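You operate a simulated robot arm through the tools that you are given. There is no shell and no other tool.

Carry out the task below with a simulated robot arm. There is one attempt and no reset: what you move stays moved.

TASK
Slacken the net, tighten the green clamp knob, then tighten the net again against the net gauge.
Fine: in this order: orange net knob to SLACK, clamp tight, gauge stood by the net, net knob to TIGHT, gauge back where it was; the net ends level. Set down upright: net gauge.

It is judged by the outcome, as a careful person would: the job done as asked, and still so three seconds after it is handed in. It fails if anything else is knocked over, pushed out of place, dropped, spilled or broken.

THE ROBOT
A 7-joint arm with a two-finger gripper, fixed in place. Base frame: the origin is at the foot of the arm, x ahead of it, y to its left, z up. Lengths are in cm, angles in rad, forces in N, time in s.
With the tool pointing down near the work surface it reaches from about 28 to 74 cm from the base axis. Its first joint turns from -2.897 to 2.897 rad. Payload 1.71 kg.
The tool frame sits at the grasp point between the pads (the TCP): z along the fingers, y along the line on which they close. The tips reach 2 cm beyond it. Largest opening 9.6 cm; the body of the gripper starts 11.3 cm behind the TCP.
Orientation is told as [roll, pitch, yaw] about the base's x, y, z axes, in that order, counted from this pose: with the fingers straight down and closing along the base's y, the tool's x points along the base's -x, its y along +y and its z along -z.

THE INTERFACE
- The arm moves only by the tool send_rows. Its argument "motion" is a list of rows, each an object of numbers (a shift or turn left out is 0, a gripper value left out holds the last): "x", "y", "z": the shift along the tool's x, y, z in cm; "ax", "ay", "az": the turn, a rotation vector about the tool's x, y, z in rad; "hand": the gripper command, from -1 (fully open) to 1 (shut), values between in proportion. In form: [{"x": .., "y": .., "z": .., "ax": .., "ay": .., "az": .., "hand": ..}, ...]. A call has 1 to 20 rows; each row is the pose to reach, as a shift and turn from the pose commanded when the call began, along the tool's axes at that moment. Rows are played at 5 a second. More than 5 cm and 0.15 rad between two rows, or a gripper value outside its range, and nothing of the call is played. Where a pose cannot be reached the arm comes as near as it can. A force on the tool above 70 N (or 10 N above the force at the start of the call, whichever is more), or a blocked arm, ends the call early, and 0.2 s more pass. Each finger travels about 15.3 cm/s and halts on what it meets, pressing with about 33 N; the grip force reading is that of the motor and also rises with nothing between the fingers. The clock runs only during rows and for 0.2 s after the last one: add rows that repeat a pose to give the fingers time. The reply holds the time, the measured pose of the TCP, the force on the tool along the base axes, the opening and the grip force, in the units named above and with some noise, with the torque about the TCP (base axes, N m) and any sound that the robot's microphone picked up, and new pictures: "pictures" is both (left out), scene, wrist or none.
- Cameras (640 x 400 px; columns grow to the right, rows downward): "scene" is fixed at [40, -49.94, 156.03]; the picture's right is [0.96, -0.27, 0.00], its down [-0.18, -0.64, -0.75] and it looks along [0.20, 0.72, -0.66] (base axes); focal length 318 px, centre (320, 200). "wrist" rides on the gripper at [6.6, 1.4, -14.5] in the tool frame; the picture's right is [-0.21, 0.98, 0.00], its down [-0.88, -0.18, -0.45] and it looks along [-0.44, -0.09, 0.90] (tool axes); focal length 275 px, centre (320, 200). There is no depth. A picture from a camera that has moved, and an enlarged one, comes with that camera's place and axes in the base frame and with its lens.
- raise_lower(by): slides the trunk up (or, below 0, down) by that many cm; the arm rides with it, the base frame stays. It gives what a move gives, with no picture.
- zoom(camera, box): a new picture of the part [left, top, right, bottom] of that camera's present view, enlarged. It takes no simulated time.
- hand_in(): hands the job in; it is judged then, once.

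Nothing tells you positions but the pictures and the camera data. Unless the task says otherwise, let go and move clear before handing in.

The tools are called by a JSON object that holds its "api" and its "payload". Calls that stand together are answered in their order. send_rows: Moves the arm, as the interface text tells. Its arguments: {"type":"object","properties":{"motion":{"type":"array"},"pictures":{"type":"string","enum":["both","scene","wrist","none"]}},"required":["motion"]} The other tools are called the same way: raise_lower (by) slides the trunk up or down; zoom (camera, box) takes an enlarged picture of a part of a camera's view; hand_in () hands the job in.

At the start:

```text
time_s: 0.0
ee_pos: [47.0, -4.7, 125.23]
ee_rot: [0.0, 0.002, 0.001]
wrist_force: [0.5, 1.1, -0.1]
ft_torque: [-0.01, 0.0, -0.01]
opening: 9.61
gripper_force: 0.0
trunk travel left (down, up): [-30.0, 8.6]
```

scene: 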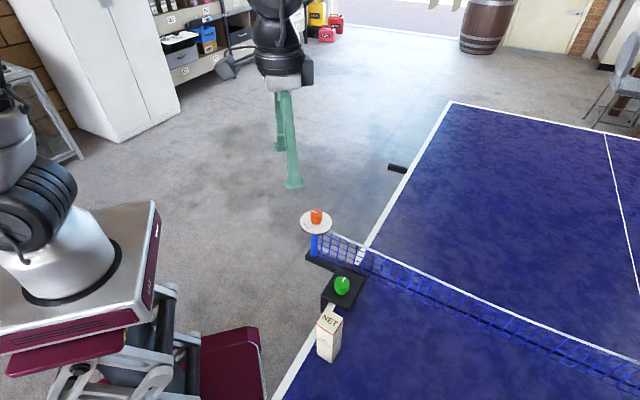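
wrist: 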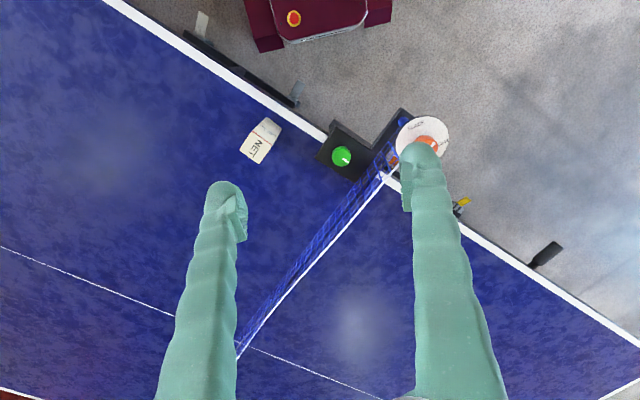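

I see a ping-pong table with the net post, an orange knob on a white dial at the post's top, a green clamp knob beside it, and a box labelled NET (the gauge) standing on the table. First I'll take enlarged pictures to locate these things precisely.

{"api": "zoom", "payload": {"camera": "scene", "box": [260, 190, 420, 290]}}

{"api": "zoom", "payload": {"camera": "scene", "box": [280, 260, 440, 360]}}

{"api": "zoom", "payload": {"camera": "wrist", "box": [360, 90, 520, 190]}}

{"api": "zoom", "payload": {"camera": "wrist", "box": [220, 90, 380, 190]}}

```text
4.00 times, centred on (340, 240) of scene
camera zoom: at [40.0, -49.94, 156.03], right [0.96, -0.27, 0.0], down [-0.18, -0.64, -0.75], along [0.2, 0.72, -0.66], focal length 1272 px, centre (240, 40)
```

zoom: 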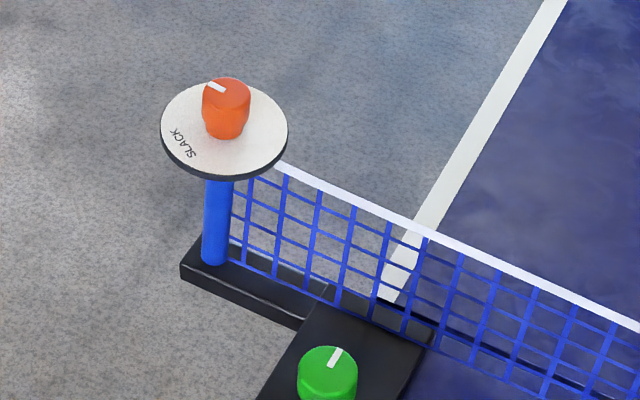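

```text
4.00 times, centred on (360, 310) of scene
camera zoom: at [40.0, -49.94, 156.03], right [0.96, -0.27, 0.0], down [-0.18, -0.64, -0.75], along [0.2, 0.72, -0.66], focal length 1272 px, centre (160, -240)
```

zoom: 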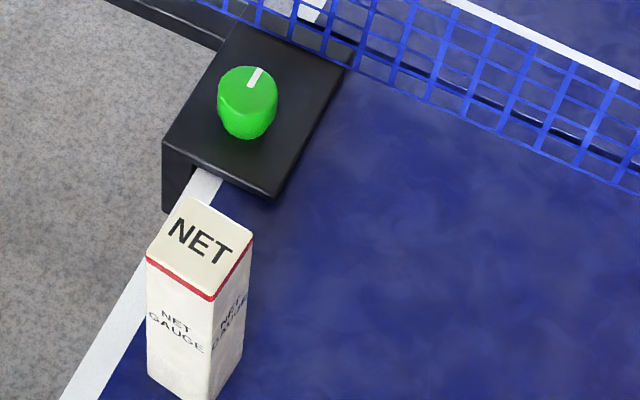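

```text
4.00 times, centred on (440, 140) of wrist
camera zoom: at [40.38, -3.27, 139.69], right [0.21, 0.98, 0.0], down [0.88, -0.18, 0.44], along [0.43, -0.09, -0.9], focal length 1101 px, centre (-160, 440)
```

zoom: 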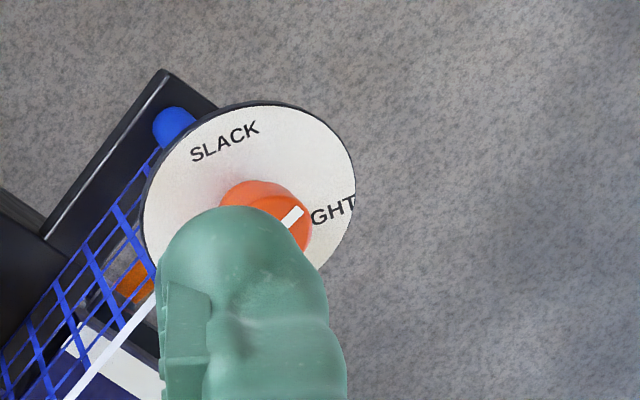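

```text
4.00 times, centred on (300, 140) of wrist
camera zoom: at [40.38, -3.27, 139.69], right [0.21, 0.98, 0.0], down [0.88, -0.18, 0.44], along [0.43, -0.09, -0.9], focal length 1101 px, centre (400, 440)
```

zoom: 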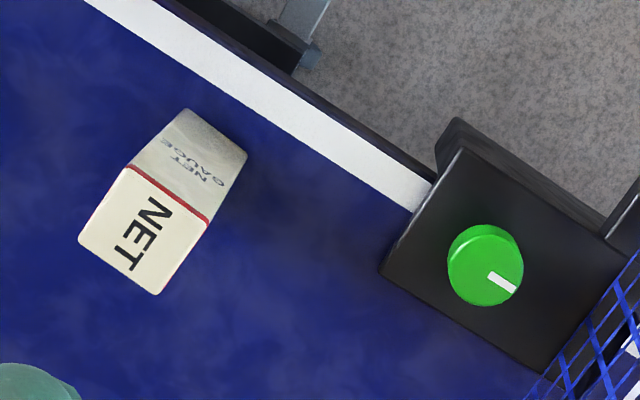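

The orange dial sits at about (56, 12, 90.6) cm, the green knob top at about (59.4, -2.4, 80), and the gauge top at about (51.2, -17.6, 90). The orange pointer appears to be on TIGHT. Next I'll move the hand above the orange knob, well clear of it, to get a closer look.

{"api": "send_rows", "payload": {"motion": [{"x": -1.3, "y": 2.4, "z": 2.0}, {"x": -2.6, "y": 4.8, "z": 4.0}, {"x": -3.9, "y": 7.2, "z": 6.0}, {"x": -5.2, "y": 9.6, "z": 8.0}, {"x": -6.5, "y": 12.0, "z": 10.0}, {"x": -7.8, "y": 14.4, "z": 12.0}, {"x": -9.1, "y": 16.9, "z": 14.0}, {"x": -9.1, "y": 16.9, "z": 14.0}], "pictures": "both"}}

```text
time_s: 1.8
ee_pos: [54.28, 12.18, 112.05]
ee_rot: [0.0, -0.015, 0.001]
wrist_force: [0.0, 0.6, -0.8]
ft_torque: [0.01, 0.0, -0.02]
opening: 9.64
gripper_force: 0.1
trunk travel left (down, up): [-30.0, 8.6]
camera wrist: at [47.54, 13.52, 126.49], right [0.21, 0.98, 0.0], down [0.87, -0.18, 0.46], along [0.45, -0.09, -0.89], focal length 275 px, centre (320, 200)
```

scene: 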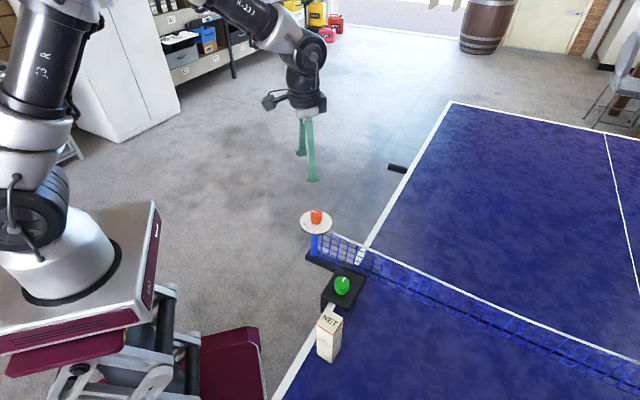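
wrist: 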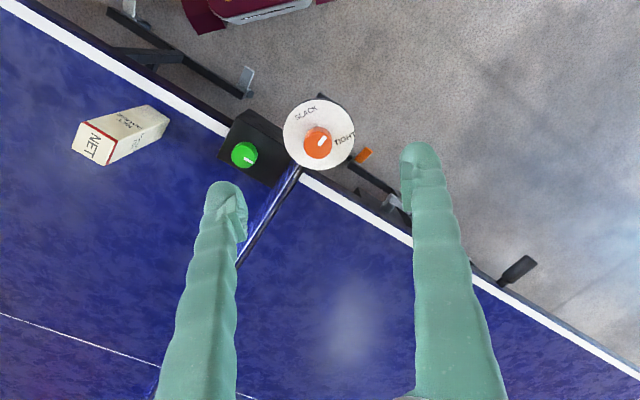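

The hand is near the dial at height; the dial with SLACK and TIGHT marks is now visible. I'll zoom in on the dial and green knob.

{"api": "zoom", "payload": {"camera": "wrist", "box": [270, 90, 366, 150]}}

{"api": "zoom", "payload": {"camera": "wrist", "box": [200, 100, 328, 180]}}

{"api": "send_rows", "payload": {"motion": [{"x": 0}], "pictures": "none"}}

```text
6.67 times, centred on (318, 120) of wrist
camera zoom: at [47.54, 13.52, 126.49], right [0.21, 0.98, 0.0], down [0.87, -0.18, 0.46], along [0.45, -0.09, -0.89], focal length 1835 px, centre (333, 733)
```

zoom: 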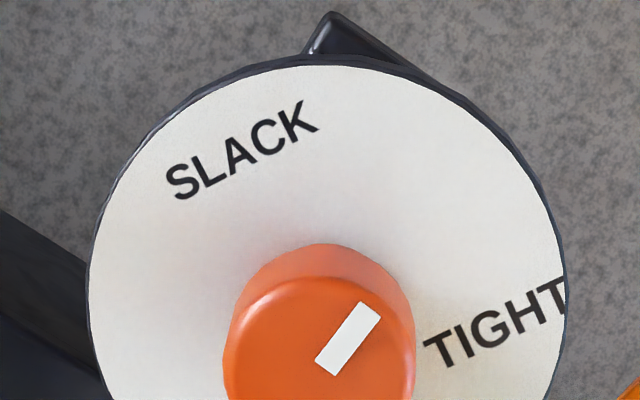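

```text
5.00 times, centred on (264, 140) of wrist
camera zoom: at [47.54, 13.52, 126.49], right [0.21, 0.98, 0.0], down [0.87, -0.18, 0.46], along [0.45, -0.09, -0.89], focal length 1376 px, centre (600, 500)
```

zoom: 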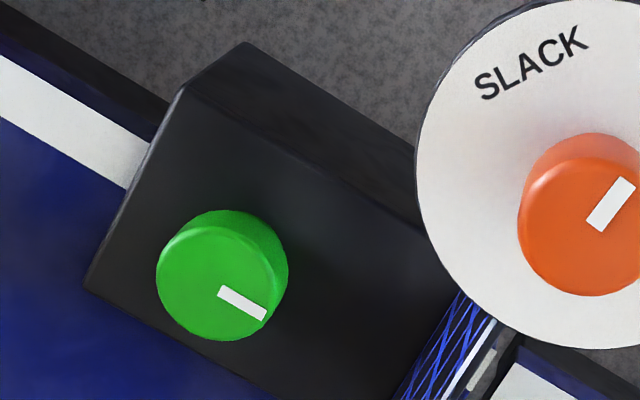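

```text
time_s: 2.2
ee_pos: [54.46, 12.18, 112.0]
ee_rot: [0.0, -0.015, 0.0]
wrist_force: [0.0, -0.3, 0.4]
ft_torque: [-0.01, 0.0, 0.01]
opening: 9.61
gripper_force: 0.0
trunk travel left (down, up): [-30.0, 8.6]
```

The dial shows SLACK toward the robot's back-right side and TIGHT toward +y. The pointer is near TIGHT, and the arm stopped a little short of the commanded point. I'll hold briefly to see whether it's still settling.

{"api": "send_rows", "payload": {"motion": [{"x": 0}, {"x": 0}, {"x": 0}, {"x": 0}, {"x": 0}], "pictures": "none"}}

```text
time_s: 3.4
ee_pos: [54.36, 12.15, 112.04]
ee_rot: [0.0, -0.014, -0.001]
wrist_force: [0.3, 0.0, 0.0]
ft_torque: [0.0, 0.01, 0.0]
opening: 9.57
gripper_force: 0.0
trunk travel left (down, up): [-30.0, 8.6]
```

The arm is holding steady about 1.7 cm short in x, so this may be a reach limit at this height. I'll test that by going lower while staying clear above the knob.

{"api": "send_rows", "payload": {"motion": [{"x": 0, "z": 2.5}, {"x": 0, "z": 5}, {"x": 0, "z": 7}, {"x": 0, "z": 7}, {"x": 0, "z": 7}], "pictures": "both"}}

```text
time_s: 4.6
ee_pos: [54.46, 12.19, 105.04]
ee_rot: [0.001, -0.014, -0.001]
wrist_force: [-0.8, 0.0, 0.4]
ft_torque: [0.03, 0.0, -0.01]
opening: 9.6
gripper_force: 0.1
trunk travel left (down, up): [-30.0, 8.6]
camera wrist: at [47.66, 13.6, 119.46], right [0.21, 0.98, 0.0], down [0.87, -0.18, 0.46], along [0.45, -0.09, -0.89], focal length 275 px, centre (320, 200)
```

scene: 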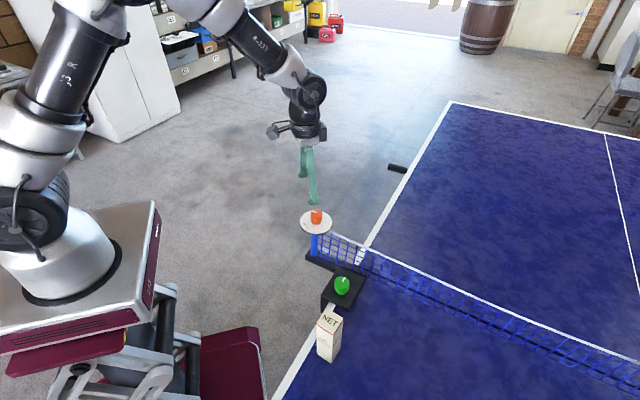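
wrist: 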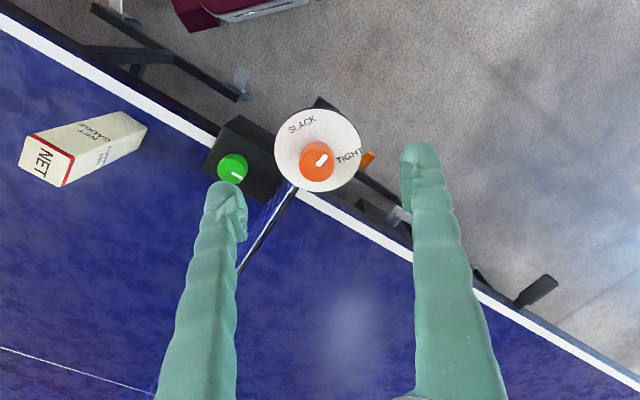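

Moving down worked exactly, so the command now tracks the actual pose. I'll zoom in to refine where the dial centre and knob axis are.

{"api": "zoom", "payload": {"camera": "wrist", "box": [254, 100, 382, 180]}}

{"api": "zoom", "payload": {"camera": "scene", "box": [284, 195, 348, 235]}}

{"api": "zoom", "payload": {"camera": "wrist", "box": [190, 100, 286, 160]}}

```text
5.00 times, centred on (318, 140) of wrist
camera zoom: at [47.66, 13.6, 119.46], right [0.21, 0.98, 0.0], down [0.87, -0.18, 0.46], along [0.45, -0.09, -0.89], focal length 1376 px, centre (330, 500)
```

zoom: 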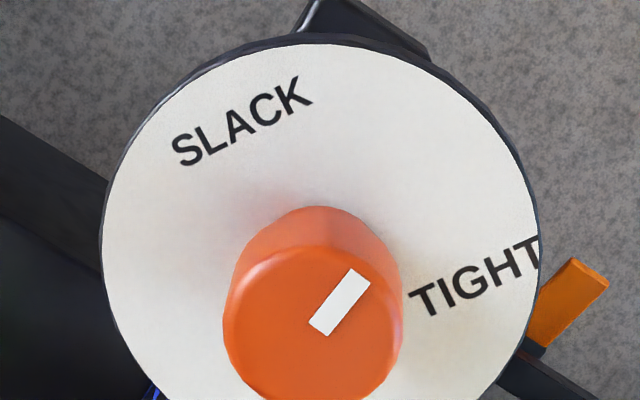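

```text
10.00 times, centred on (316, 215) of scene
camera zoom: at [40.0, -49.94, 156.03], right [0.96, -0.27, 0.0], down [-0.18, -0.64, -0.75], along [0.2, 0.72, -0.66], focal length 3179 px, centre (360, 50)
```

zoom: 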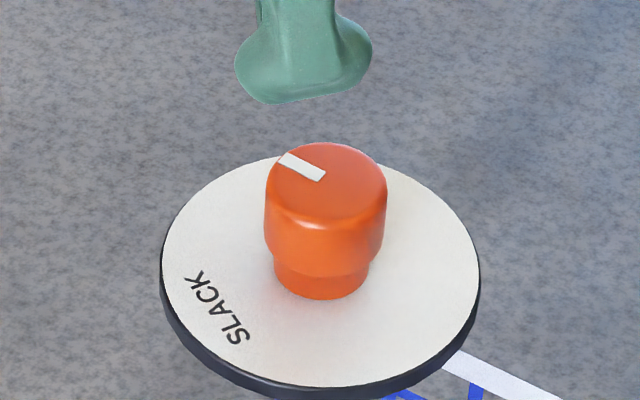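

```text
6.67 times, centred on (238, 130) of wrist
camera zoom: at [47.66, 13.6, 119.46], right [0.21, 0.98, 0.0], down [0.87, -0.18, 0.46], along [0.45, -0.09, -0.89], focal length 1835 px, centre (867, 667)
```

zoom: 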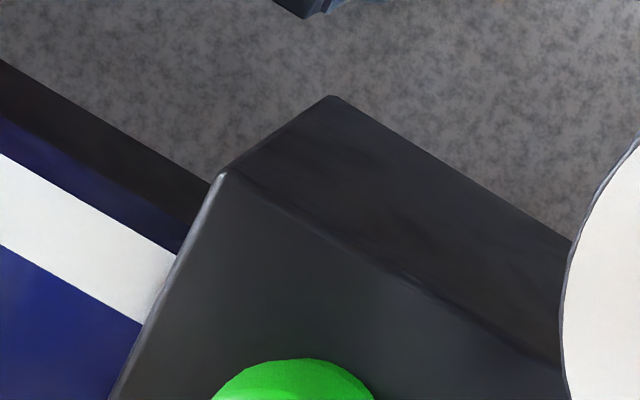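

The knob axis works out at about (56.3, 11.4), with its top near z 95 and the dial face near 91.5. I'll come down to just above the knob to check alignment and the pointer angle.

{"api": "send_rows", "payload": {"motion": [{"x": -0.6, "y": -0.3, "z": 1.5, "ay": 0.005}, {"x": -1.3, "y": -0.6, "z": 3, "ay": 0.01}, {"x": -1.87, "y": -0.8, "z": 4, "ay": 0.014}, {"x": -1.87, "y": -0.8, "z": 4, "ay": 0.014}], "pictures": "both"}}

```text
time_s: 5.6
ee_pos: [56.45, 11.39, 101.12]
ee_rot: [-0.001, 0.001, 0.0]
wrist_force: [-0.4, -0.4, 0.8]
ft_torque: [-0.03, -0.03, 0.01]
opening: 9.61
gripper_force: 0.2
trunk travel left (down, up): [-30.0, 8.6]
camera wrist: at [49.75, 12.82, 115.57], right [0.21, 0.98, 0.0], down [0.88, -0.18, 0.45], along [0.44, -0.09, -0.9], focal length 275 px, centre (320, 200)
```

scene: 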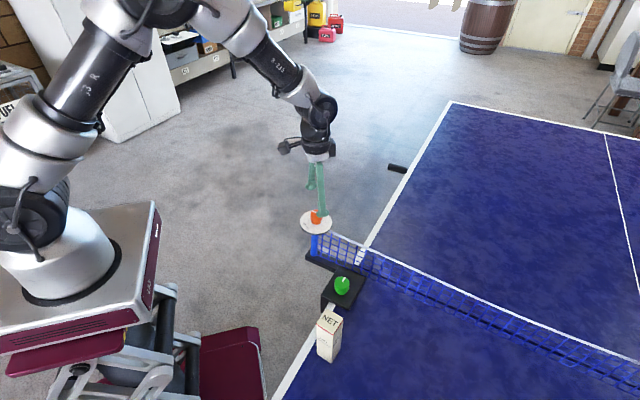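
wrist: 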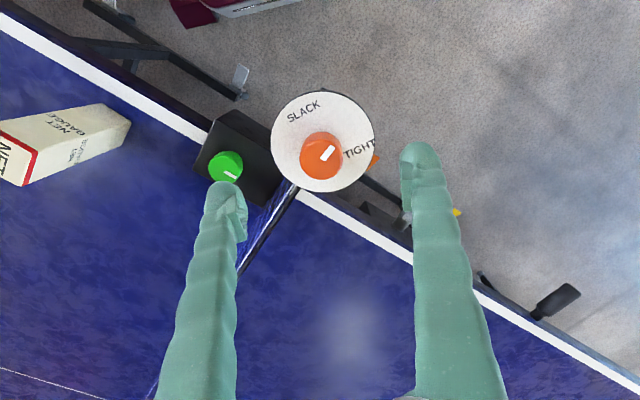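

{"api": "zoom", "payload": {"camera": "wrist", "box": [256, 85, 384, 205]}}

{"api": "zoom", "payload": {"camera": "scene", "box": [284, 195, 348, 235]}}

```text
3.33 times, centred on (320, 145) of wrist
camera zoom: at [49.75, 12.82, 115.57], right [0.21, 0.98, 0.0], down [0.88, -0.18, 0.45], along [0.44, -0.09, -0.9], focal length 918 px, centre (320, 383)
```

zoom: 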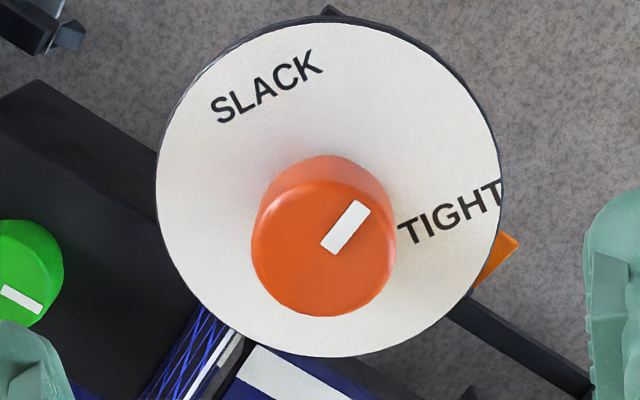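

```text
10.00 times, centred on (316, 215) of scene
camera zoom: at [40.0, -49.94, 156.03], right [0.96, -0.27, 0.0], down [-0.18, -0.64, -0.75], along [0.2, 0.72, -0.66], focal length 3179 px, centre (360, 50)
```

zoom: 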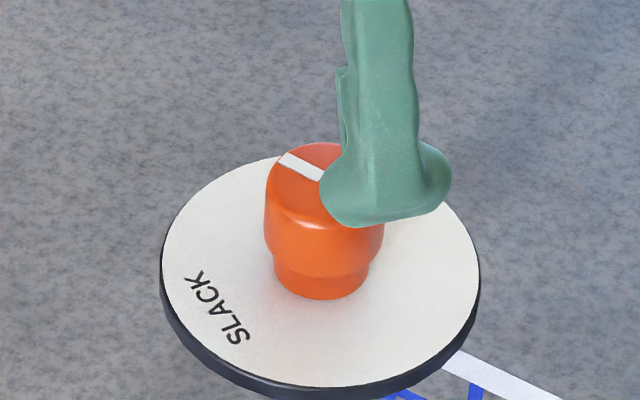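

The knob is centred under the hand, and its pointer is about midway between TIGHT (about 66° in base heading) and SLACK (about 199°). I'll yaw the hand by -0.5 rad and descend around the knob with the fingers open.

{"api": "send_rows", "payload": {"motion": [{"x": 0.1, "y": 0.03, "z": 0.5, "az": 0.13}, {"x": 0.2, "y": 0.06, "z": 1.0, "az": 0.26}, {"x": 0.2, "y": 0.06, "z": 2.0, "az": 0.39}, {"x": 0.2, "y": 0.06, "z": 3.2, "az": 0.5}, {"x": 0.2, "y": 0.06, "z": 4.4, "az": 0.5}, {"x": 0.2, "y": 0.06, "z": 5.6, "az": 0.5}, {"x": 0.2, "y": 0.06, "z": 6.5, "az": 0.5}, {"x": 0.2, "y": 0.06, "z": 6.5, "az": 0.5}], "pictures": "both"}}

```text
time_s: 7.4
ee_pos: [56.15, 11.44, 94.49]
ee_rot: [0.001, 0.0, -0.498]
wrist_force: [0.2, 1.0, 0.1]
ft_torque: [-0.03, 0.02, 0.02]
opening: 9.6
gripper_force: 0.0
trunk travel left (down, up): [-30.0, 8.6]
camera wrist: at [51.03, 15.87, 109.06], right [0.65, 0.76, 0.0], down [0.68, -0.58, 0.44], along [0.34, -0.29, -0.9], focal length 275 px, centre (320, 200)
```

scene: 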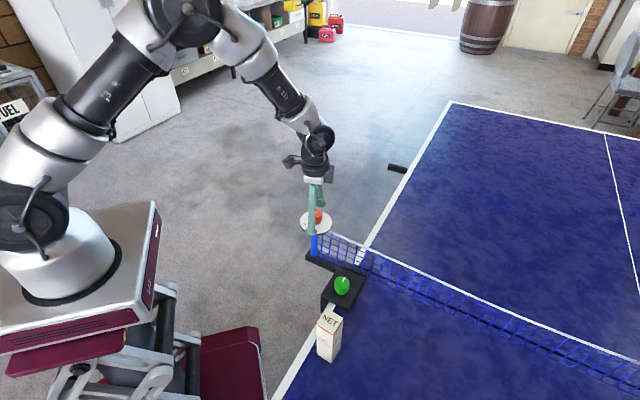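
wrist: 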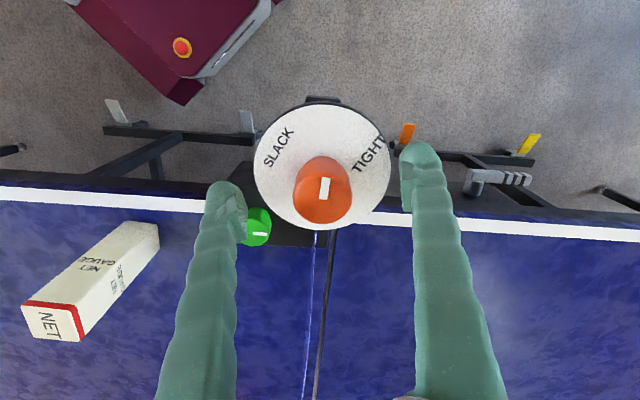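

The hand is around the knob with the fingers either side and well centred. I'll close the gripper on it now.

{"api": "send_rows", "payload": {"motion": [{"hand": 0.0}, {"hand": 0.3}, {"hand": 1}, {"hand": 1}, {"hand": 1}], "pictures": "wrist"}}

```text
time_s: 8.6
ee_pos: [56.19, 11.6, 94.32]
ee_rot: [0.0, 0.0, -0.498]
wrist_force: [3.8, 5.6, -15.5]
ft_torque: [0.19, -0.21, -0.02]
opening: 3.12
gripper_force: 34.9
trunk travel left (down, up): [-30.0, 8.6]
camera wrist: at [51.12, 15.97, 108.95], right [0.65, 0.76, 0.0], down [0.68, -0.58, 0.44], along [0.34, -0.29, -0.9], focal length 275 px, centre (320, 200)
```

wrist: 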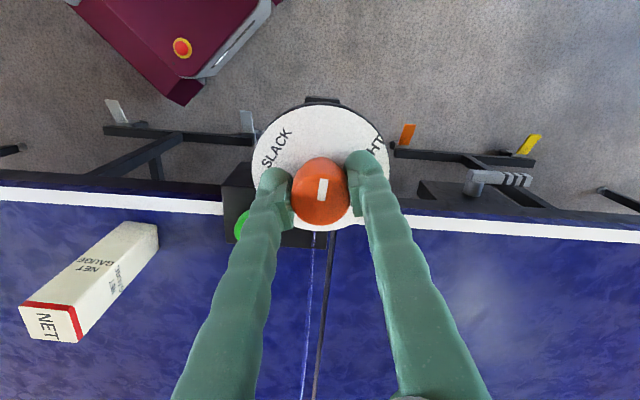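

The knob is held (opening 3.1 cm). I'll turn counter-clockwise toward SLACK in a first part and check that the knob follows.

{"api": "send_rows", "payload": {"motion": [{"az": -0.08, "hand": 1}, {"az": -0.16}, {"az": -0.24}, {"az": -0.32}, {"az": -0.4}, {"az": -0.48}, {"az": -0.56}, {"az": -0.64}, {"az": -0.64}], "pictures": "both"}}

```text
time_s: 10.6
ee_pos: [56.33, 11.51, 94.3]
ee_rot: [-0.001, 0.004, 0.142]
wrist_force: [-0.4, -1.2, -30.5]
ft_torque: [0.3, -0.57, -0.05]
opening: 3.13
gripper_force: 35.2
trunk travel left (down, up): [-30.0, 8.6]
camera wrist: at [49.57, 11.97, 108.94], right [0.07, 1.0, 0.0], down [0.9, -0.06, 0.44], along [0.44, -0.03, -0.9], focal length 275 px, centre (320, 200)
```

scene: 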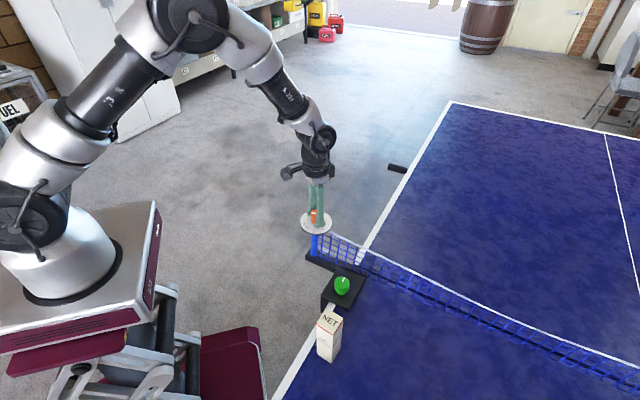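
wrist: 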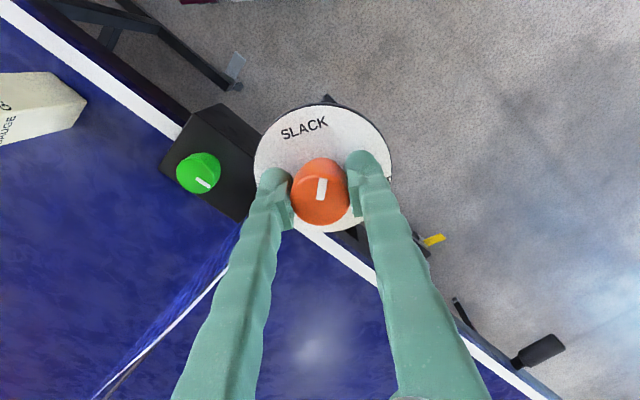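

The knob turned with the hand and the net is visibly sagging, so this is the right direction. I'll ease the vertical load slightly and continue toward SLACK.

{"api": "send_rows", "payload": {"motion": [{"z": 0.15, "az": 0}, {"z": 0.25, "az": -0.06}, {"z": 0.25, "az": -0.13}, {"z": 0.25, "az": -0.2}, {"z": 0.25, "az": -0.27}, {"z": 0.25, "az": -0.34}, {"z": 0.25, "az": -0.34}], "pictures": "both"}}

{"api": "zoom", "payload": {"camera": "wrist", "box": [240, 90, 400, 240]}}

```text
time_s: 12.2
ee_pos: [56.28, 11.49, 94.35]
ee_rot: [0.001, -0.001, 0.481]
wrist_force: [1.5, 1.3, 9.5]
ft_torque: [0.41, 0.0, -0.05]
opening: 3.13
gripper_force: 34.7
trunk travel left (down, up): [-30.0, 8.6]
camera wrist: at [49.71, 9.7, 108.88], right [-0.27, 0.96, 0.0], down [0.86, 0.24, 0.45], along [0.43, 0.12, -0.89], focal length 275 px, centre (320, 200)
```

scene: 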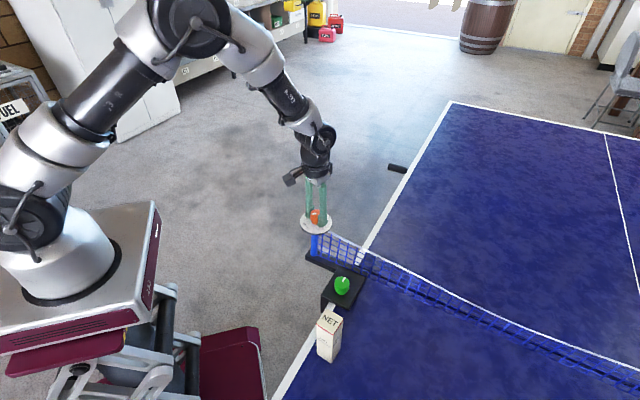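
wrist: 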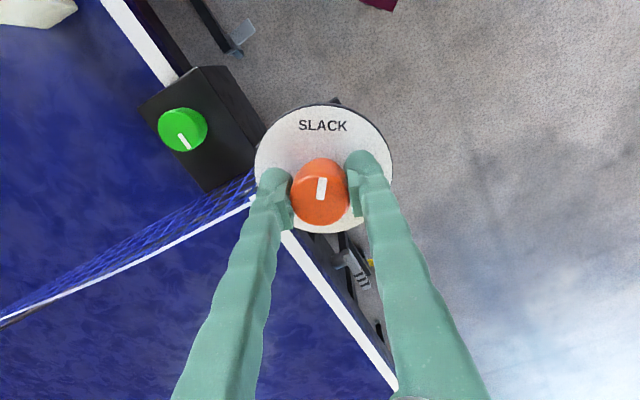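

```text
2.67 times, centred on (320, 165) of wrist
camera zoom: at [49.71, 9.7, 108.88], right [-0.27, 0.96, 0.0], down [0.86, 0.24, 0.45], along [0.43, 0.12, -0.89], focal length 734 px, centre (320, 293)
```

zoom: 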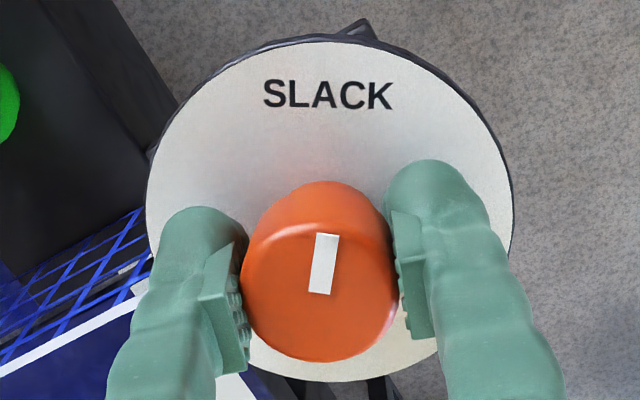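

The pointer is within about 7° of the SLACK label. I'll turn the remaining amount and check.

{"api": "send_rows", "payload": {"motion": [{"az": -0.05, "z": -0.05}, {"az": -0.09, "z": -0.1}, {"az": -0.13, "z": -0.1}, {"az": -0.13, "z": -0.1}], "pictures": "both"}}

{"api": "zoom", "payload": {"camera": "wrist", "box": [240, 90, 400, 240]}}

```text
time_s: 13.2
ee_pos: [56.23, 11.48, 94.32]
ee_rot: [0.001, 0.0, 0.611]
wrist_force: [3.0, 3.8, -0.1]
ft_torque: [0.65, -0.11, -0.23]
opening: 3.09
gripper_force: 34.8
trunk travel left (down, up): [-30.0, 8.6]
camera wrist: at [50.02, 8.92, 108.89], right [-0.39, 0.92, 0.0], down [0.82, 0.35, 0.44], along [0.41, 0.17, -0.9], focal length 275 px, centre (320, 200)
```

scene: 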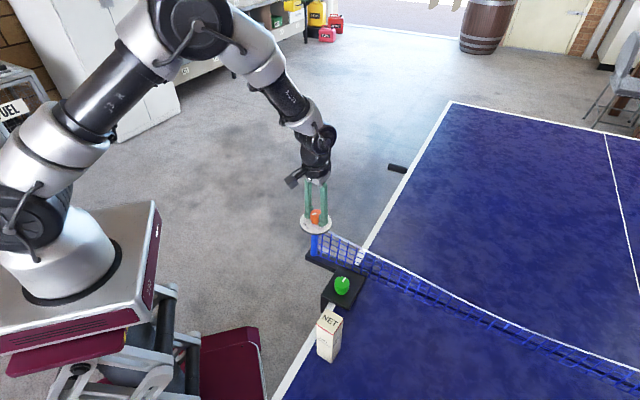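
wrist: 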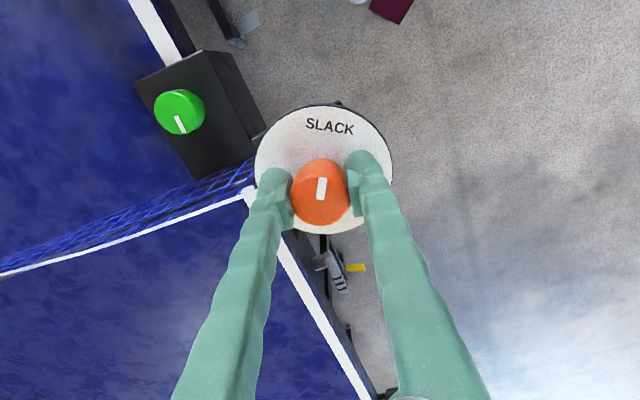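

```text
2.67 times, centred on (320, 165) of wrist
camera zoom: at [50.02, 8.92, 108.89], right [-0.39, 0.92, 0.0], down [0.82, 0.35, 0.44], along [0.41, 0.17, -0.9], focal length 734 px, centre (320, 293)
```

zoom: 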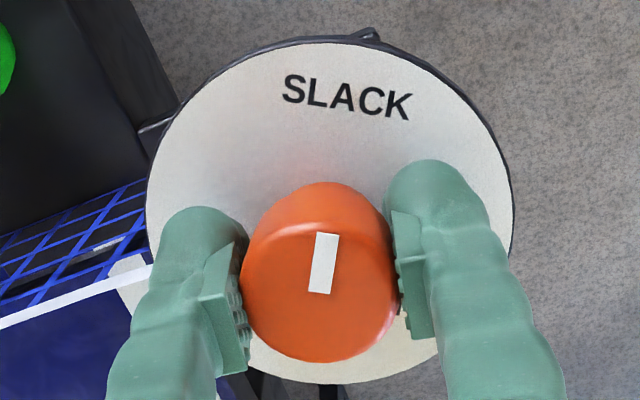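

The pointer is now lined up with SLACK to within a couple of degrees, and a little resistance has appeared. I'll nudge slightly further to feel whether there's an end stop.

{"api": "send_rows", "payload": {"motion": [{"az": -0.02}, {"az": -0.04}, {"az": -0.04}], "pictures": "wrist"}}

{"api": "zoom", "payload": {"camera": "wrist", "box": [240, 90, 400, 240]}}

{"api": "zoom", "payload": {"camera": "scene", "box": [280, 200, 440, 300]}}

```text
time_s: 14.0
ee_pos: [56.18, 11.49, 94.4]
ee_rot: [0.0, 0.003, 0.651]
wrist_force: [2.0, 4.6, -3.6]
ft_torque: [0.47, 0.24, -0.36]
opening: 3.11
gripper_force: 35.2
trunk travel left (down, up): [-30.0, 8.6]
camera wrist: at [50.09, 8.67, 108.88], right [-0.43, 0.9, 0.0], down [0.81, 0.38, 0.44], along [0.4, 0.19, -0.9], focal length 275 px, centre (320, 200)
```

wrist: 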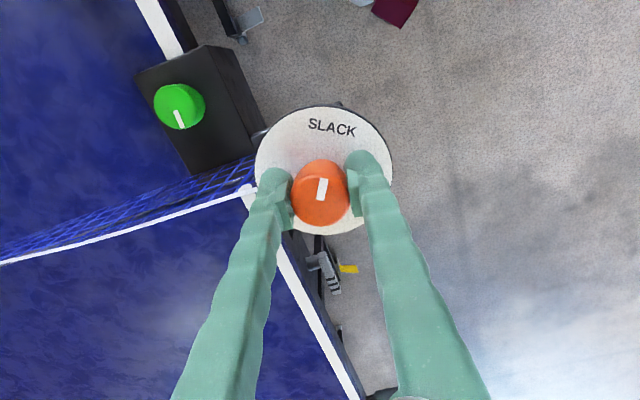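

```text
2.67 times, centred on (320, 165) of wrist
camera zoom: at [50.09, 8.67, 108.88], right [-0.43, 0.9, 0.0], down [0.81, 0.38, 0.44], along [0.4, 0.19, -0.9], focal length 734 px, centre (320, 293)
```

zoom: 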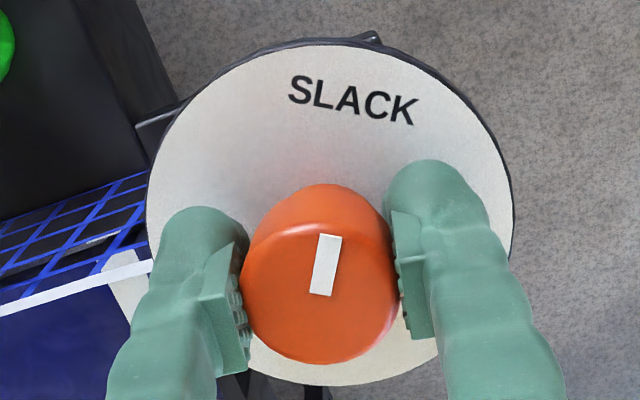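

```text
4.00 times, centred on (360, 250) of scene
camera zoom: at [40.0, -49.94, 156.03], right [0.96, -0.27, 0.0], down [-0.18, -0.64, -0.75], along [0.2, 0.72, -0.66], focal length 1272 px, centre (160, 0)
```

zoom: 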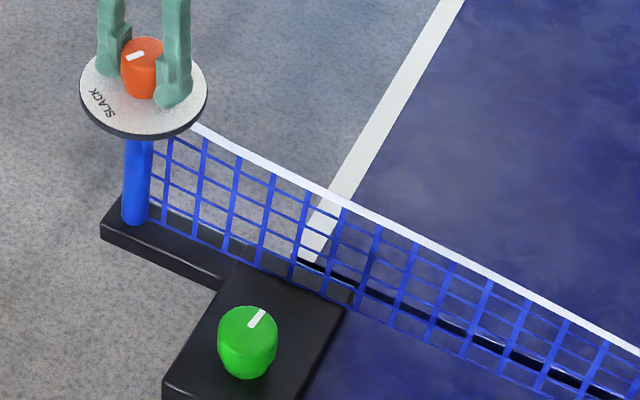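

A stop is felt at SLACK and the net sags. I'll release the knob, lift clear and verify the pointer.

{"api": "send_rows", "payload": {"motion": [{"hand": 0.3}, {"hand": -0.4}, {"hand": -1}, {"hand": -1}, {"z": -2.0, "hand": -1}, {"z": -5}, {"z": -8}, {"z": -8}], "pictures": "both"}}

{"api": "zoom", "payload": {"camera": "wrist", "box": [240, 90, 400, 190]}}

{"api": "zoom", "payload": {"camera": "scene", "box": [284, 195, 348, 235]}}

```text
time_s: 15.8
ee_pos: [56.27, 11.39, 102.4]
ee_rot: [0.0, 0.001, 0.651]
wrist_force: [0.1, 0.3, 0.0]
ft_torque: [0.03, 0.04, 0.02]
opening: 9.6
gripper_force: 0.0
trunk travel left (down, up): [-30.0, 8.6]
camera wrist: at [50.17, 8.59, 116.96], right [-0.43, 0.9, 0.0], down [0.81, 0.38, 0.44], along [0.4, 0.19, -0.9], focal length 275 px, centre (320, 200)
```

scene: 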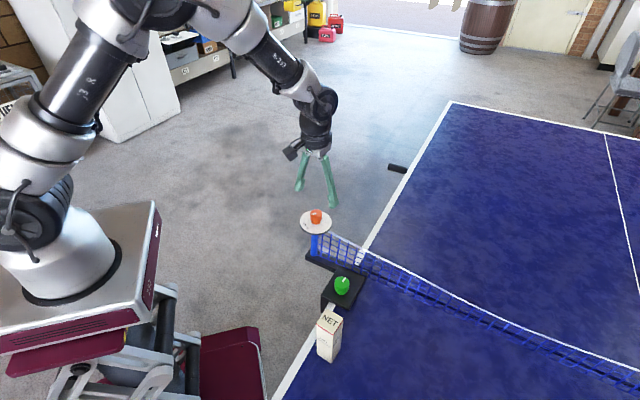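
wrist: 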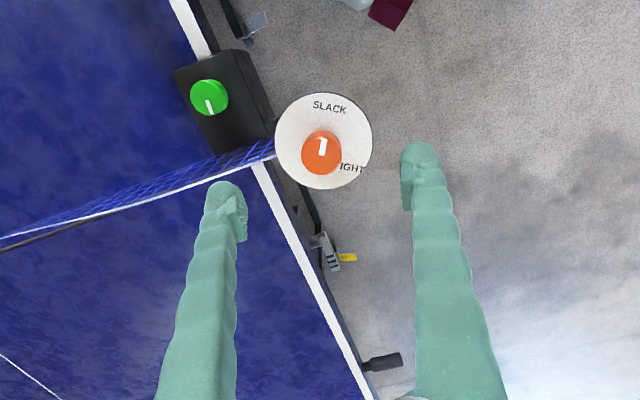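

```text
4.00 times, centred on (320, 140) of wrist
camera zoom: at [50.17, 8.59, 116.96], right [-0.43, 0.9, 0.0], down [0.81, 0.38, 0.44], along [0.4, 0.19, -0.9], focal length 1101 px, centre (320, 440)
```

zoom: 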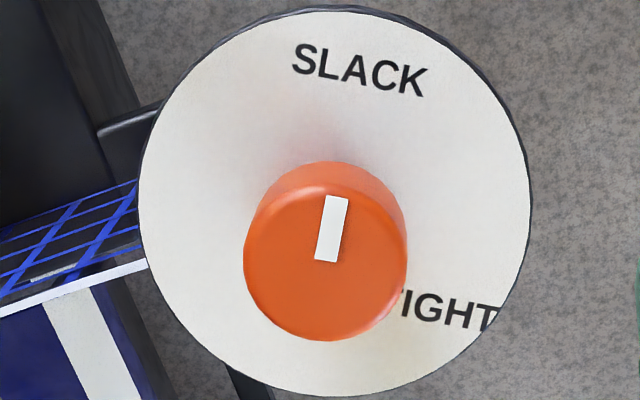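

```text
10.00 times, centred on (316, 215) of scene
camera zoom: at [40.0, -49.94, 156.03], right [0.96, -0.27, 0.0], down [-0.18, -0.64, -0.75], along [0.2, 0.72, -0.66], focal length 3179 px, centre (360, 50)
```

zoom: 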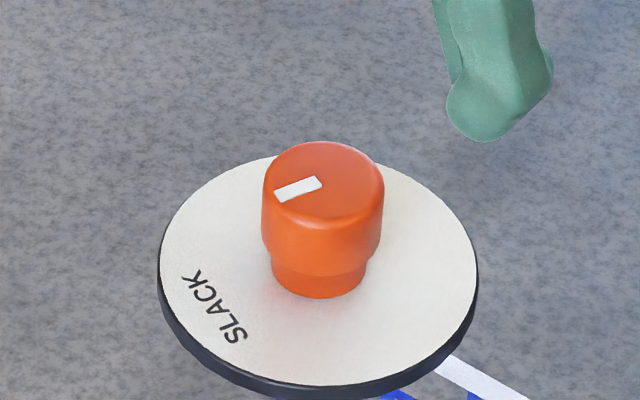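

SLACK is set: the pointer lines up with the label and the net sags. Next I'll move over to the green clamp knob, staying high until past the dial, and look at it from close above.

{"api": "send_rows", "payload": {"motion": [{"x": 1.4, "y": -3.1, "z": 0}, {"x": 2.9, "y": -6.4, "z": 0}, {"x": 4.4, "y": -9.6, "z": 1}, {"x": 5.87, "y": -12.87, "z": 3}, {"x": 5.87, "y": -12.87, "z": 6}, {"x": 5.87, "y": -12.87, "z": 9}, {"x": 5.87, "y": -12.87, "z": 11}, {"x": 5.87, "y": -12.87, "z": 11}], "pictures": "both"}}

{"api": "zoom", "payload": {"camera": "wrist", "box": [240, 90, 400, 190]}}

{"api": "zoom", "payload": {"camera": "scene", "box": [300, 240, 396, 300]}}

```text
time_s: 17.6
ee_pos: [59.27, -2.29, 91.41]
ee_rot: [-0.001, 0.0, 0.651]
wrist_force: [0.1, 0.1, -0.5]
ft_torque: [-0.02, 0.01, -0.03]
opening: 9.6
gripper_force: 0.0
trunk travel left (down, up): [-30.0, 8.6]
camera wrist: at [53.17, -5.19, 105.9], right [-0.43, 0.9, 0.0], down [0.81, 0.38, 0.45], along [0.4, 0.19, -0.9], focal length 275 px, centre (320, 200)
```

scene: 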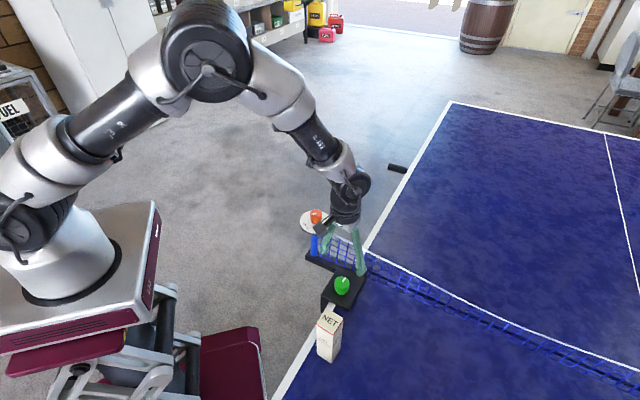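
wrist: 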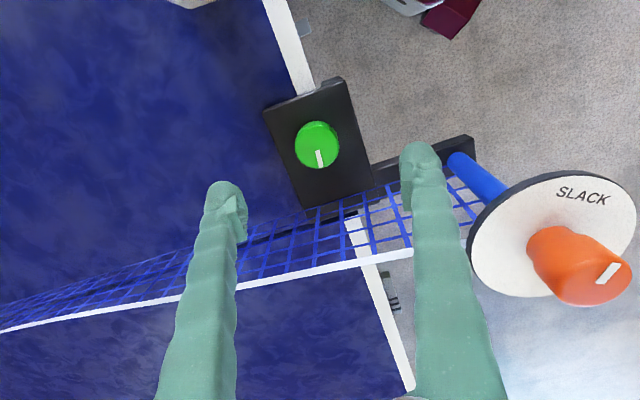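

```text
4.00 times, centred on (320, 140) of wrist
camera zoom: at [53.17, -5.19, 105.9], right [-0.43, 0.9, 0.0], down [0.81, 0.38, 0.45], along [0.4, 0.19, -0.9], focal length 1101 px, centre (320, 440)
```

zoom: 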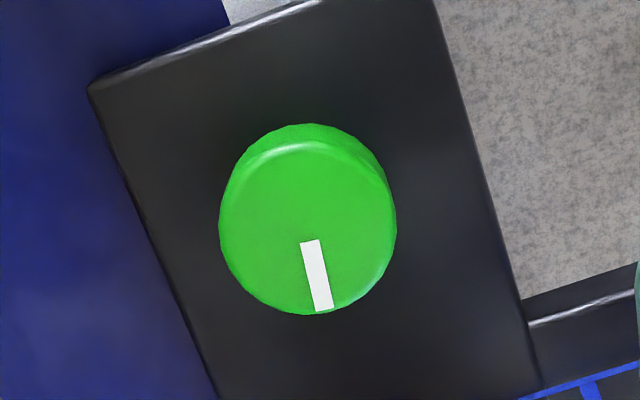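

```text
6.67 times, centred on (348, 270) of scene
camera zoom: at [40.0, -49.94, 156.03], right [0.96, -0.27, 0.0], down [-0.18, -0.64, -0.75], along [0.2, 0.72, -0.66], focal length 2119 px, centre (133, -267)
```

zoom: 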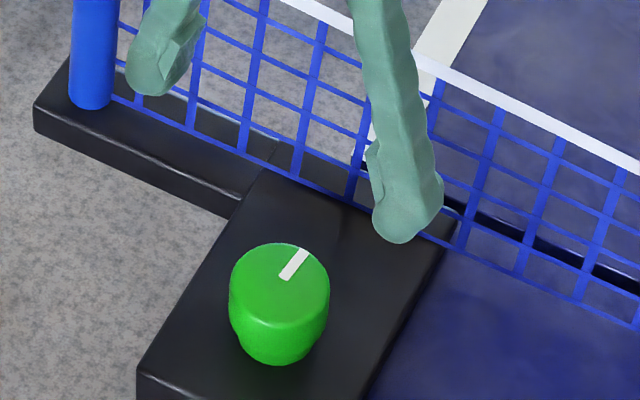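

The green knob is at about (59.6, -2.5), top near z 80.5, 4.2 cm wide, on the black clamp plate. I'll descend around it with the fingers open, ending a bit above the plate.

{"api": "send_rows", "payload": {"motion": [{"x": -0.15, "y": -0.34, "z": 1.5}, {"x": -0.15, "y": -0.34, "z": 3.5}, {"x": -0.15, "y": -0.34, "z": 5.5}, {"x": -0.15, "y": -0.34, "z": 7.5}, {"x": -0.15, "y": -0.34, "z": 9.2}, {"x": -0.15, "y": -0.34, "z": 10.4}, {"x": -0.15, "y": -0.34, "z": 11.2}, {"x": -0.15, "y": -0.34, "z": 11.2}], "pictures": "both"}}

{"api": "zoom", "payload": {"camera": "scene", "box": [300, 240, 396, 300]}}

```text
time_s: 19.4
ee_pos: [59.61, -2.64, 80.07]
ee_rot: [0.0, 0.001, 0.651]
wrist_force: [-0.4, 0.2, 0.5]
ft_torque: [-0.03, -0.01, 0.03]
opening: 9.6
gripper_force: 0.2
trunk travel left (down, up): [-30.0, 8.6]
camera wrist: at [53.51, -5.41, 94.65], right [-0.43, 0.9, 0.0], down [0.81, 0.38, 0.45], along [0.4, 0.19, -0.9], focal length 275 px, centre (320, 200)
```

scene: 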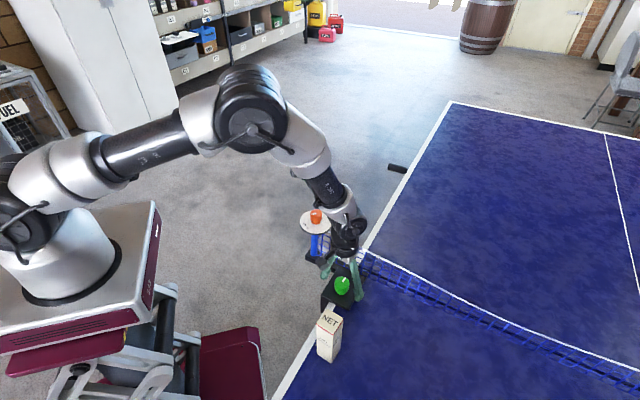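
wrist: 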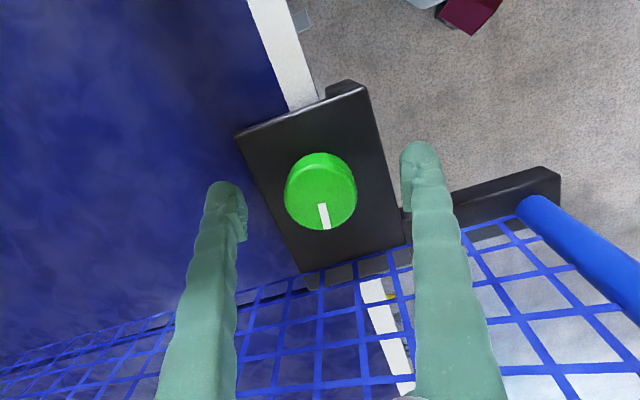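

```text
6.67 times, centred on (348, 270) of scene
camera zoom: at [40.0, -49.94, 156.03], right [0.96, -0.27, 0.0], down [-0.18, -0.64, -0.75], along [0.2, 0.72, -0.66], focal length 2119 px, centre (133, -267)
```

zoom: 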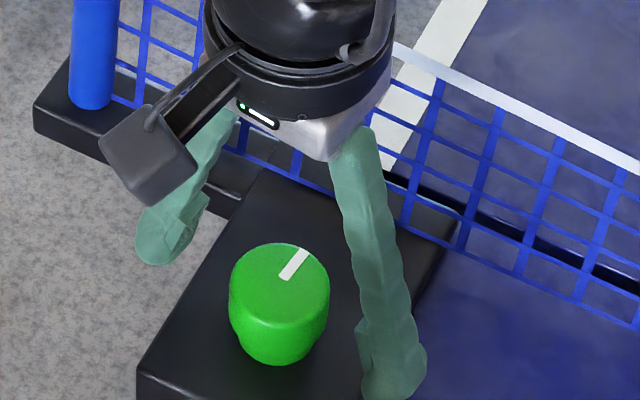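

The fingers straddle the green knob and are clear of the plate and net. I'll close on it and check the grip.

{"api": "send_rows", "payload": {"motion": [{"hand": 0.0}, {"hand": 0.3}, {"hand": 1}, {"hand": 1}, {"hand": 1}], "pictures": "wrist"}}

```text
time_s: 20.6
ee_pos: [59.56, -2.58, 80.21]
ee_rot: [0.0, 0.001, 0.65]
wrist_force: [0.4, 0.6, -1.2]
ft_torque: [0.03, -0.03, 0.02]
opening: 4.06
gripper_force: 35.4
trunk travel left (down, up): [-30.0, 8.6]
camera wrist: at [53.52, -5.4, 94.66], right [-0.43, 0.9, 0.0], down [0.81, 0.38, 0.44], along [0.4, 0.19, -0.9], focal length 275 px, centre (320, 200)
```

wrist: 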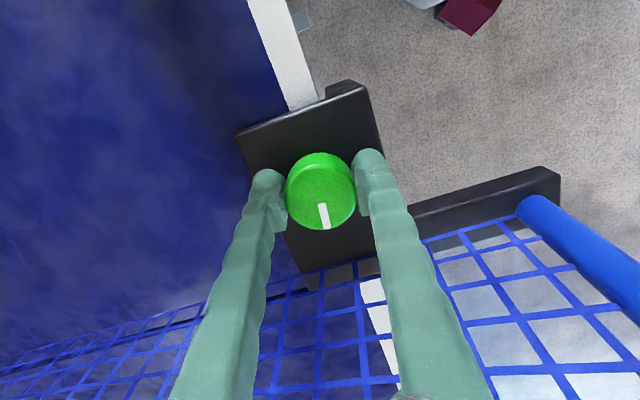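

The grip is clean with no side load. I'll turn clockwise (tighten) and watch the torque.

{"api": "send_rows", "payload": {"motion": [{"az": 0.08, "hand": 1}, {"az": 0.16}, {"az": 0.24}, {"az": 0.32}, {"az": 0.4}, {"az": 0.48}, {"az": 0.48}], "pictures": "both"}}

```text
time_s: 22.2
ee_pos: [59.61, -2.5, 80.1]
ee_rot: [-0.001, 0.004, 0.169]
wrist_force: [-5.2, 0.6, -6.8]
ft_torque: [0.03, 0.11, 0.0]
opening: 4.09
gripper_force: 34.5
trunk travel left (down, up): [-30.0, 8.6]
camera wrist: at [52.87, -2.21, 94.68], right [0.04, 1.0, 0.0], down [0.9, -0.03, 0.44], along [0.44, -0.02, -0.9], focal length 275 px, centre (320, 200)
```

scene: 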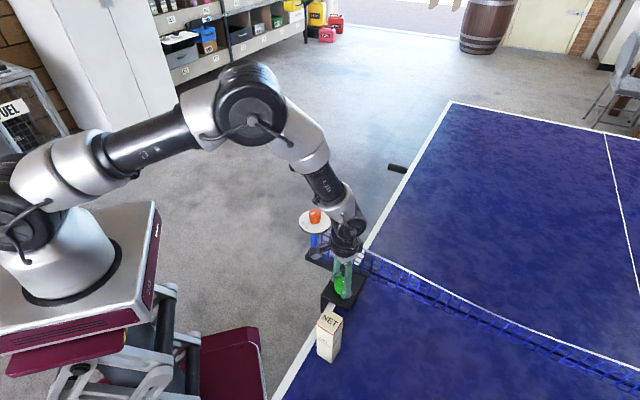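
wrist: 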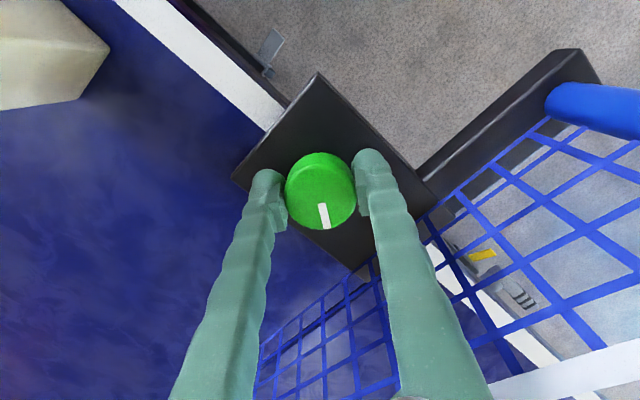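

{"api": "zoom", "payload": {"camera": "scene", "box": [284, 195, 348, 235]}}

{"api": "zoom", "payload": {"camera": "scene", "box": [300, 240, 396, 300]}}

```text
10.00 times, centred on (316, 215) of scene
camera zoom: at [40.0, -49.94, 156.03], right [0.96, -0.27, 0.0], down [-0.18, -0.64, -0.75], along [0.2, 0.72, -0.66], focal length 3179 px, centre (360, 50)
```

zoom: 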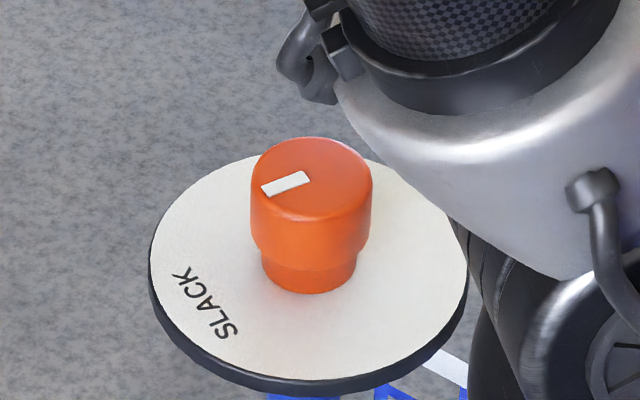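

```text
6.67 times, centred on (348, 270) of scene
camera zoom: at [40.0, -49.94, 156.03], right [0.96, -0.27, 0.0], down [-0.18, -0.64, -0.75], along [0.2, 0.72, -0.66], focal length 2119 px, centre (133, -267)
```

zoom: 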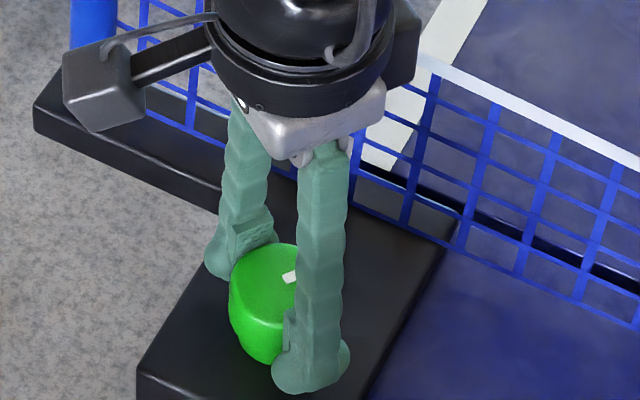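

The post top is straightening outward along the net axis as the clamp turns, so clockwise is tightening. I'll continue turning and keep watching the torque.

{"api": "send_rows", "payload": {"motion": [{"az": 0.08, "hand": 1}, {"az": 0.16}, {"az": 0.24}, {"az": 0.32}, {"az": 0.4}, {"az": 0.48}, {"az": 0.48}], "pictures": "both"}}

{"api": "zoom", "payload": {"camera": "scene", "box": [284, 195, 348, 235]}}

```text
time_s: 23.8
ee_pos: [59.51, -2.44, 80.09]
ee_rot: [0.001, 0.003, -0.31]
wrist_force: [-10.1, 2.3, -10.2]
ft_torque: [0.02, 0.15, 0.01]
opening: 4.06
gripper_force: 34.7
trunk travel left (down, up): [-30.0, 8.6]
camera wrist: at [53.75, 0.93, 94.69], right [0.49, 0.87, 0.0], down [0.78, -0.44, 0.44], along [0.39, -0.22, -0.9], focal length 275 px, centre (320, 200)
```

scene: 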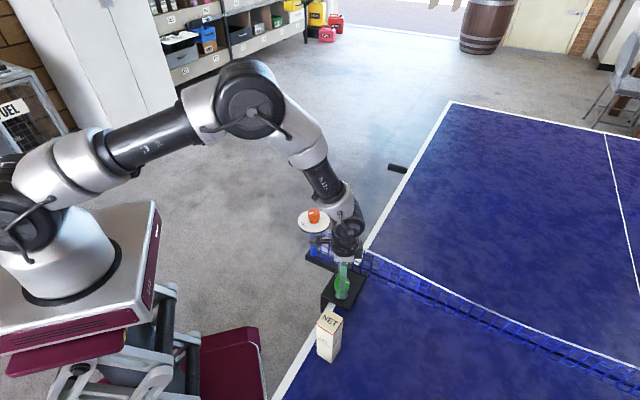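
wrist: 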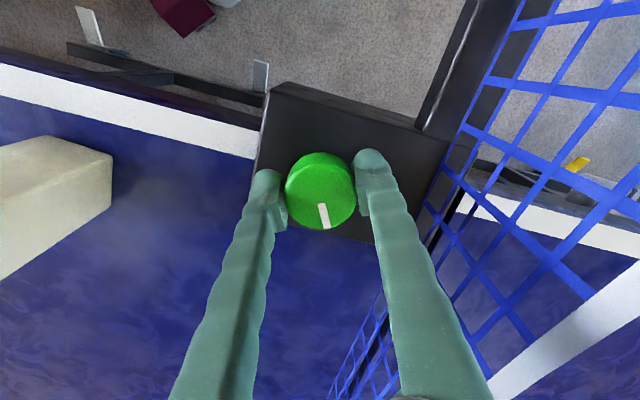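

```text
10.00 times, centred on (316, 215) of scene
camera zoom: at [40.0, -49.94, 156.03], right [0.96, -0.27, 0.0], down [-0.18, -0.64, -0.75], along [0.2, 0.72, -0.66], focal length 3179 px, centre (360, 50)
```

zoom: 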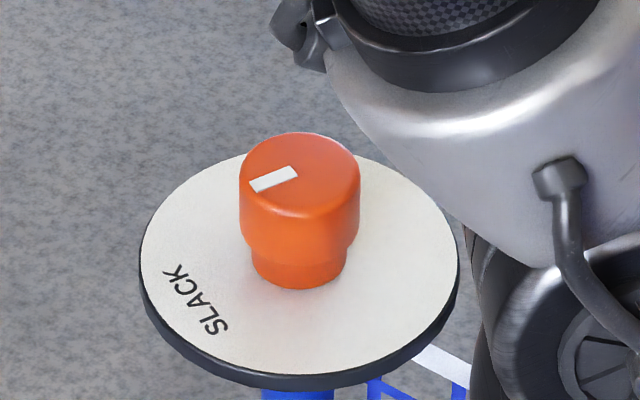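

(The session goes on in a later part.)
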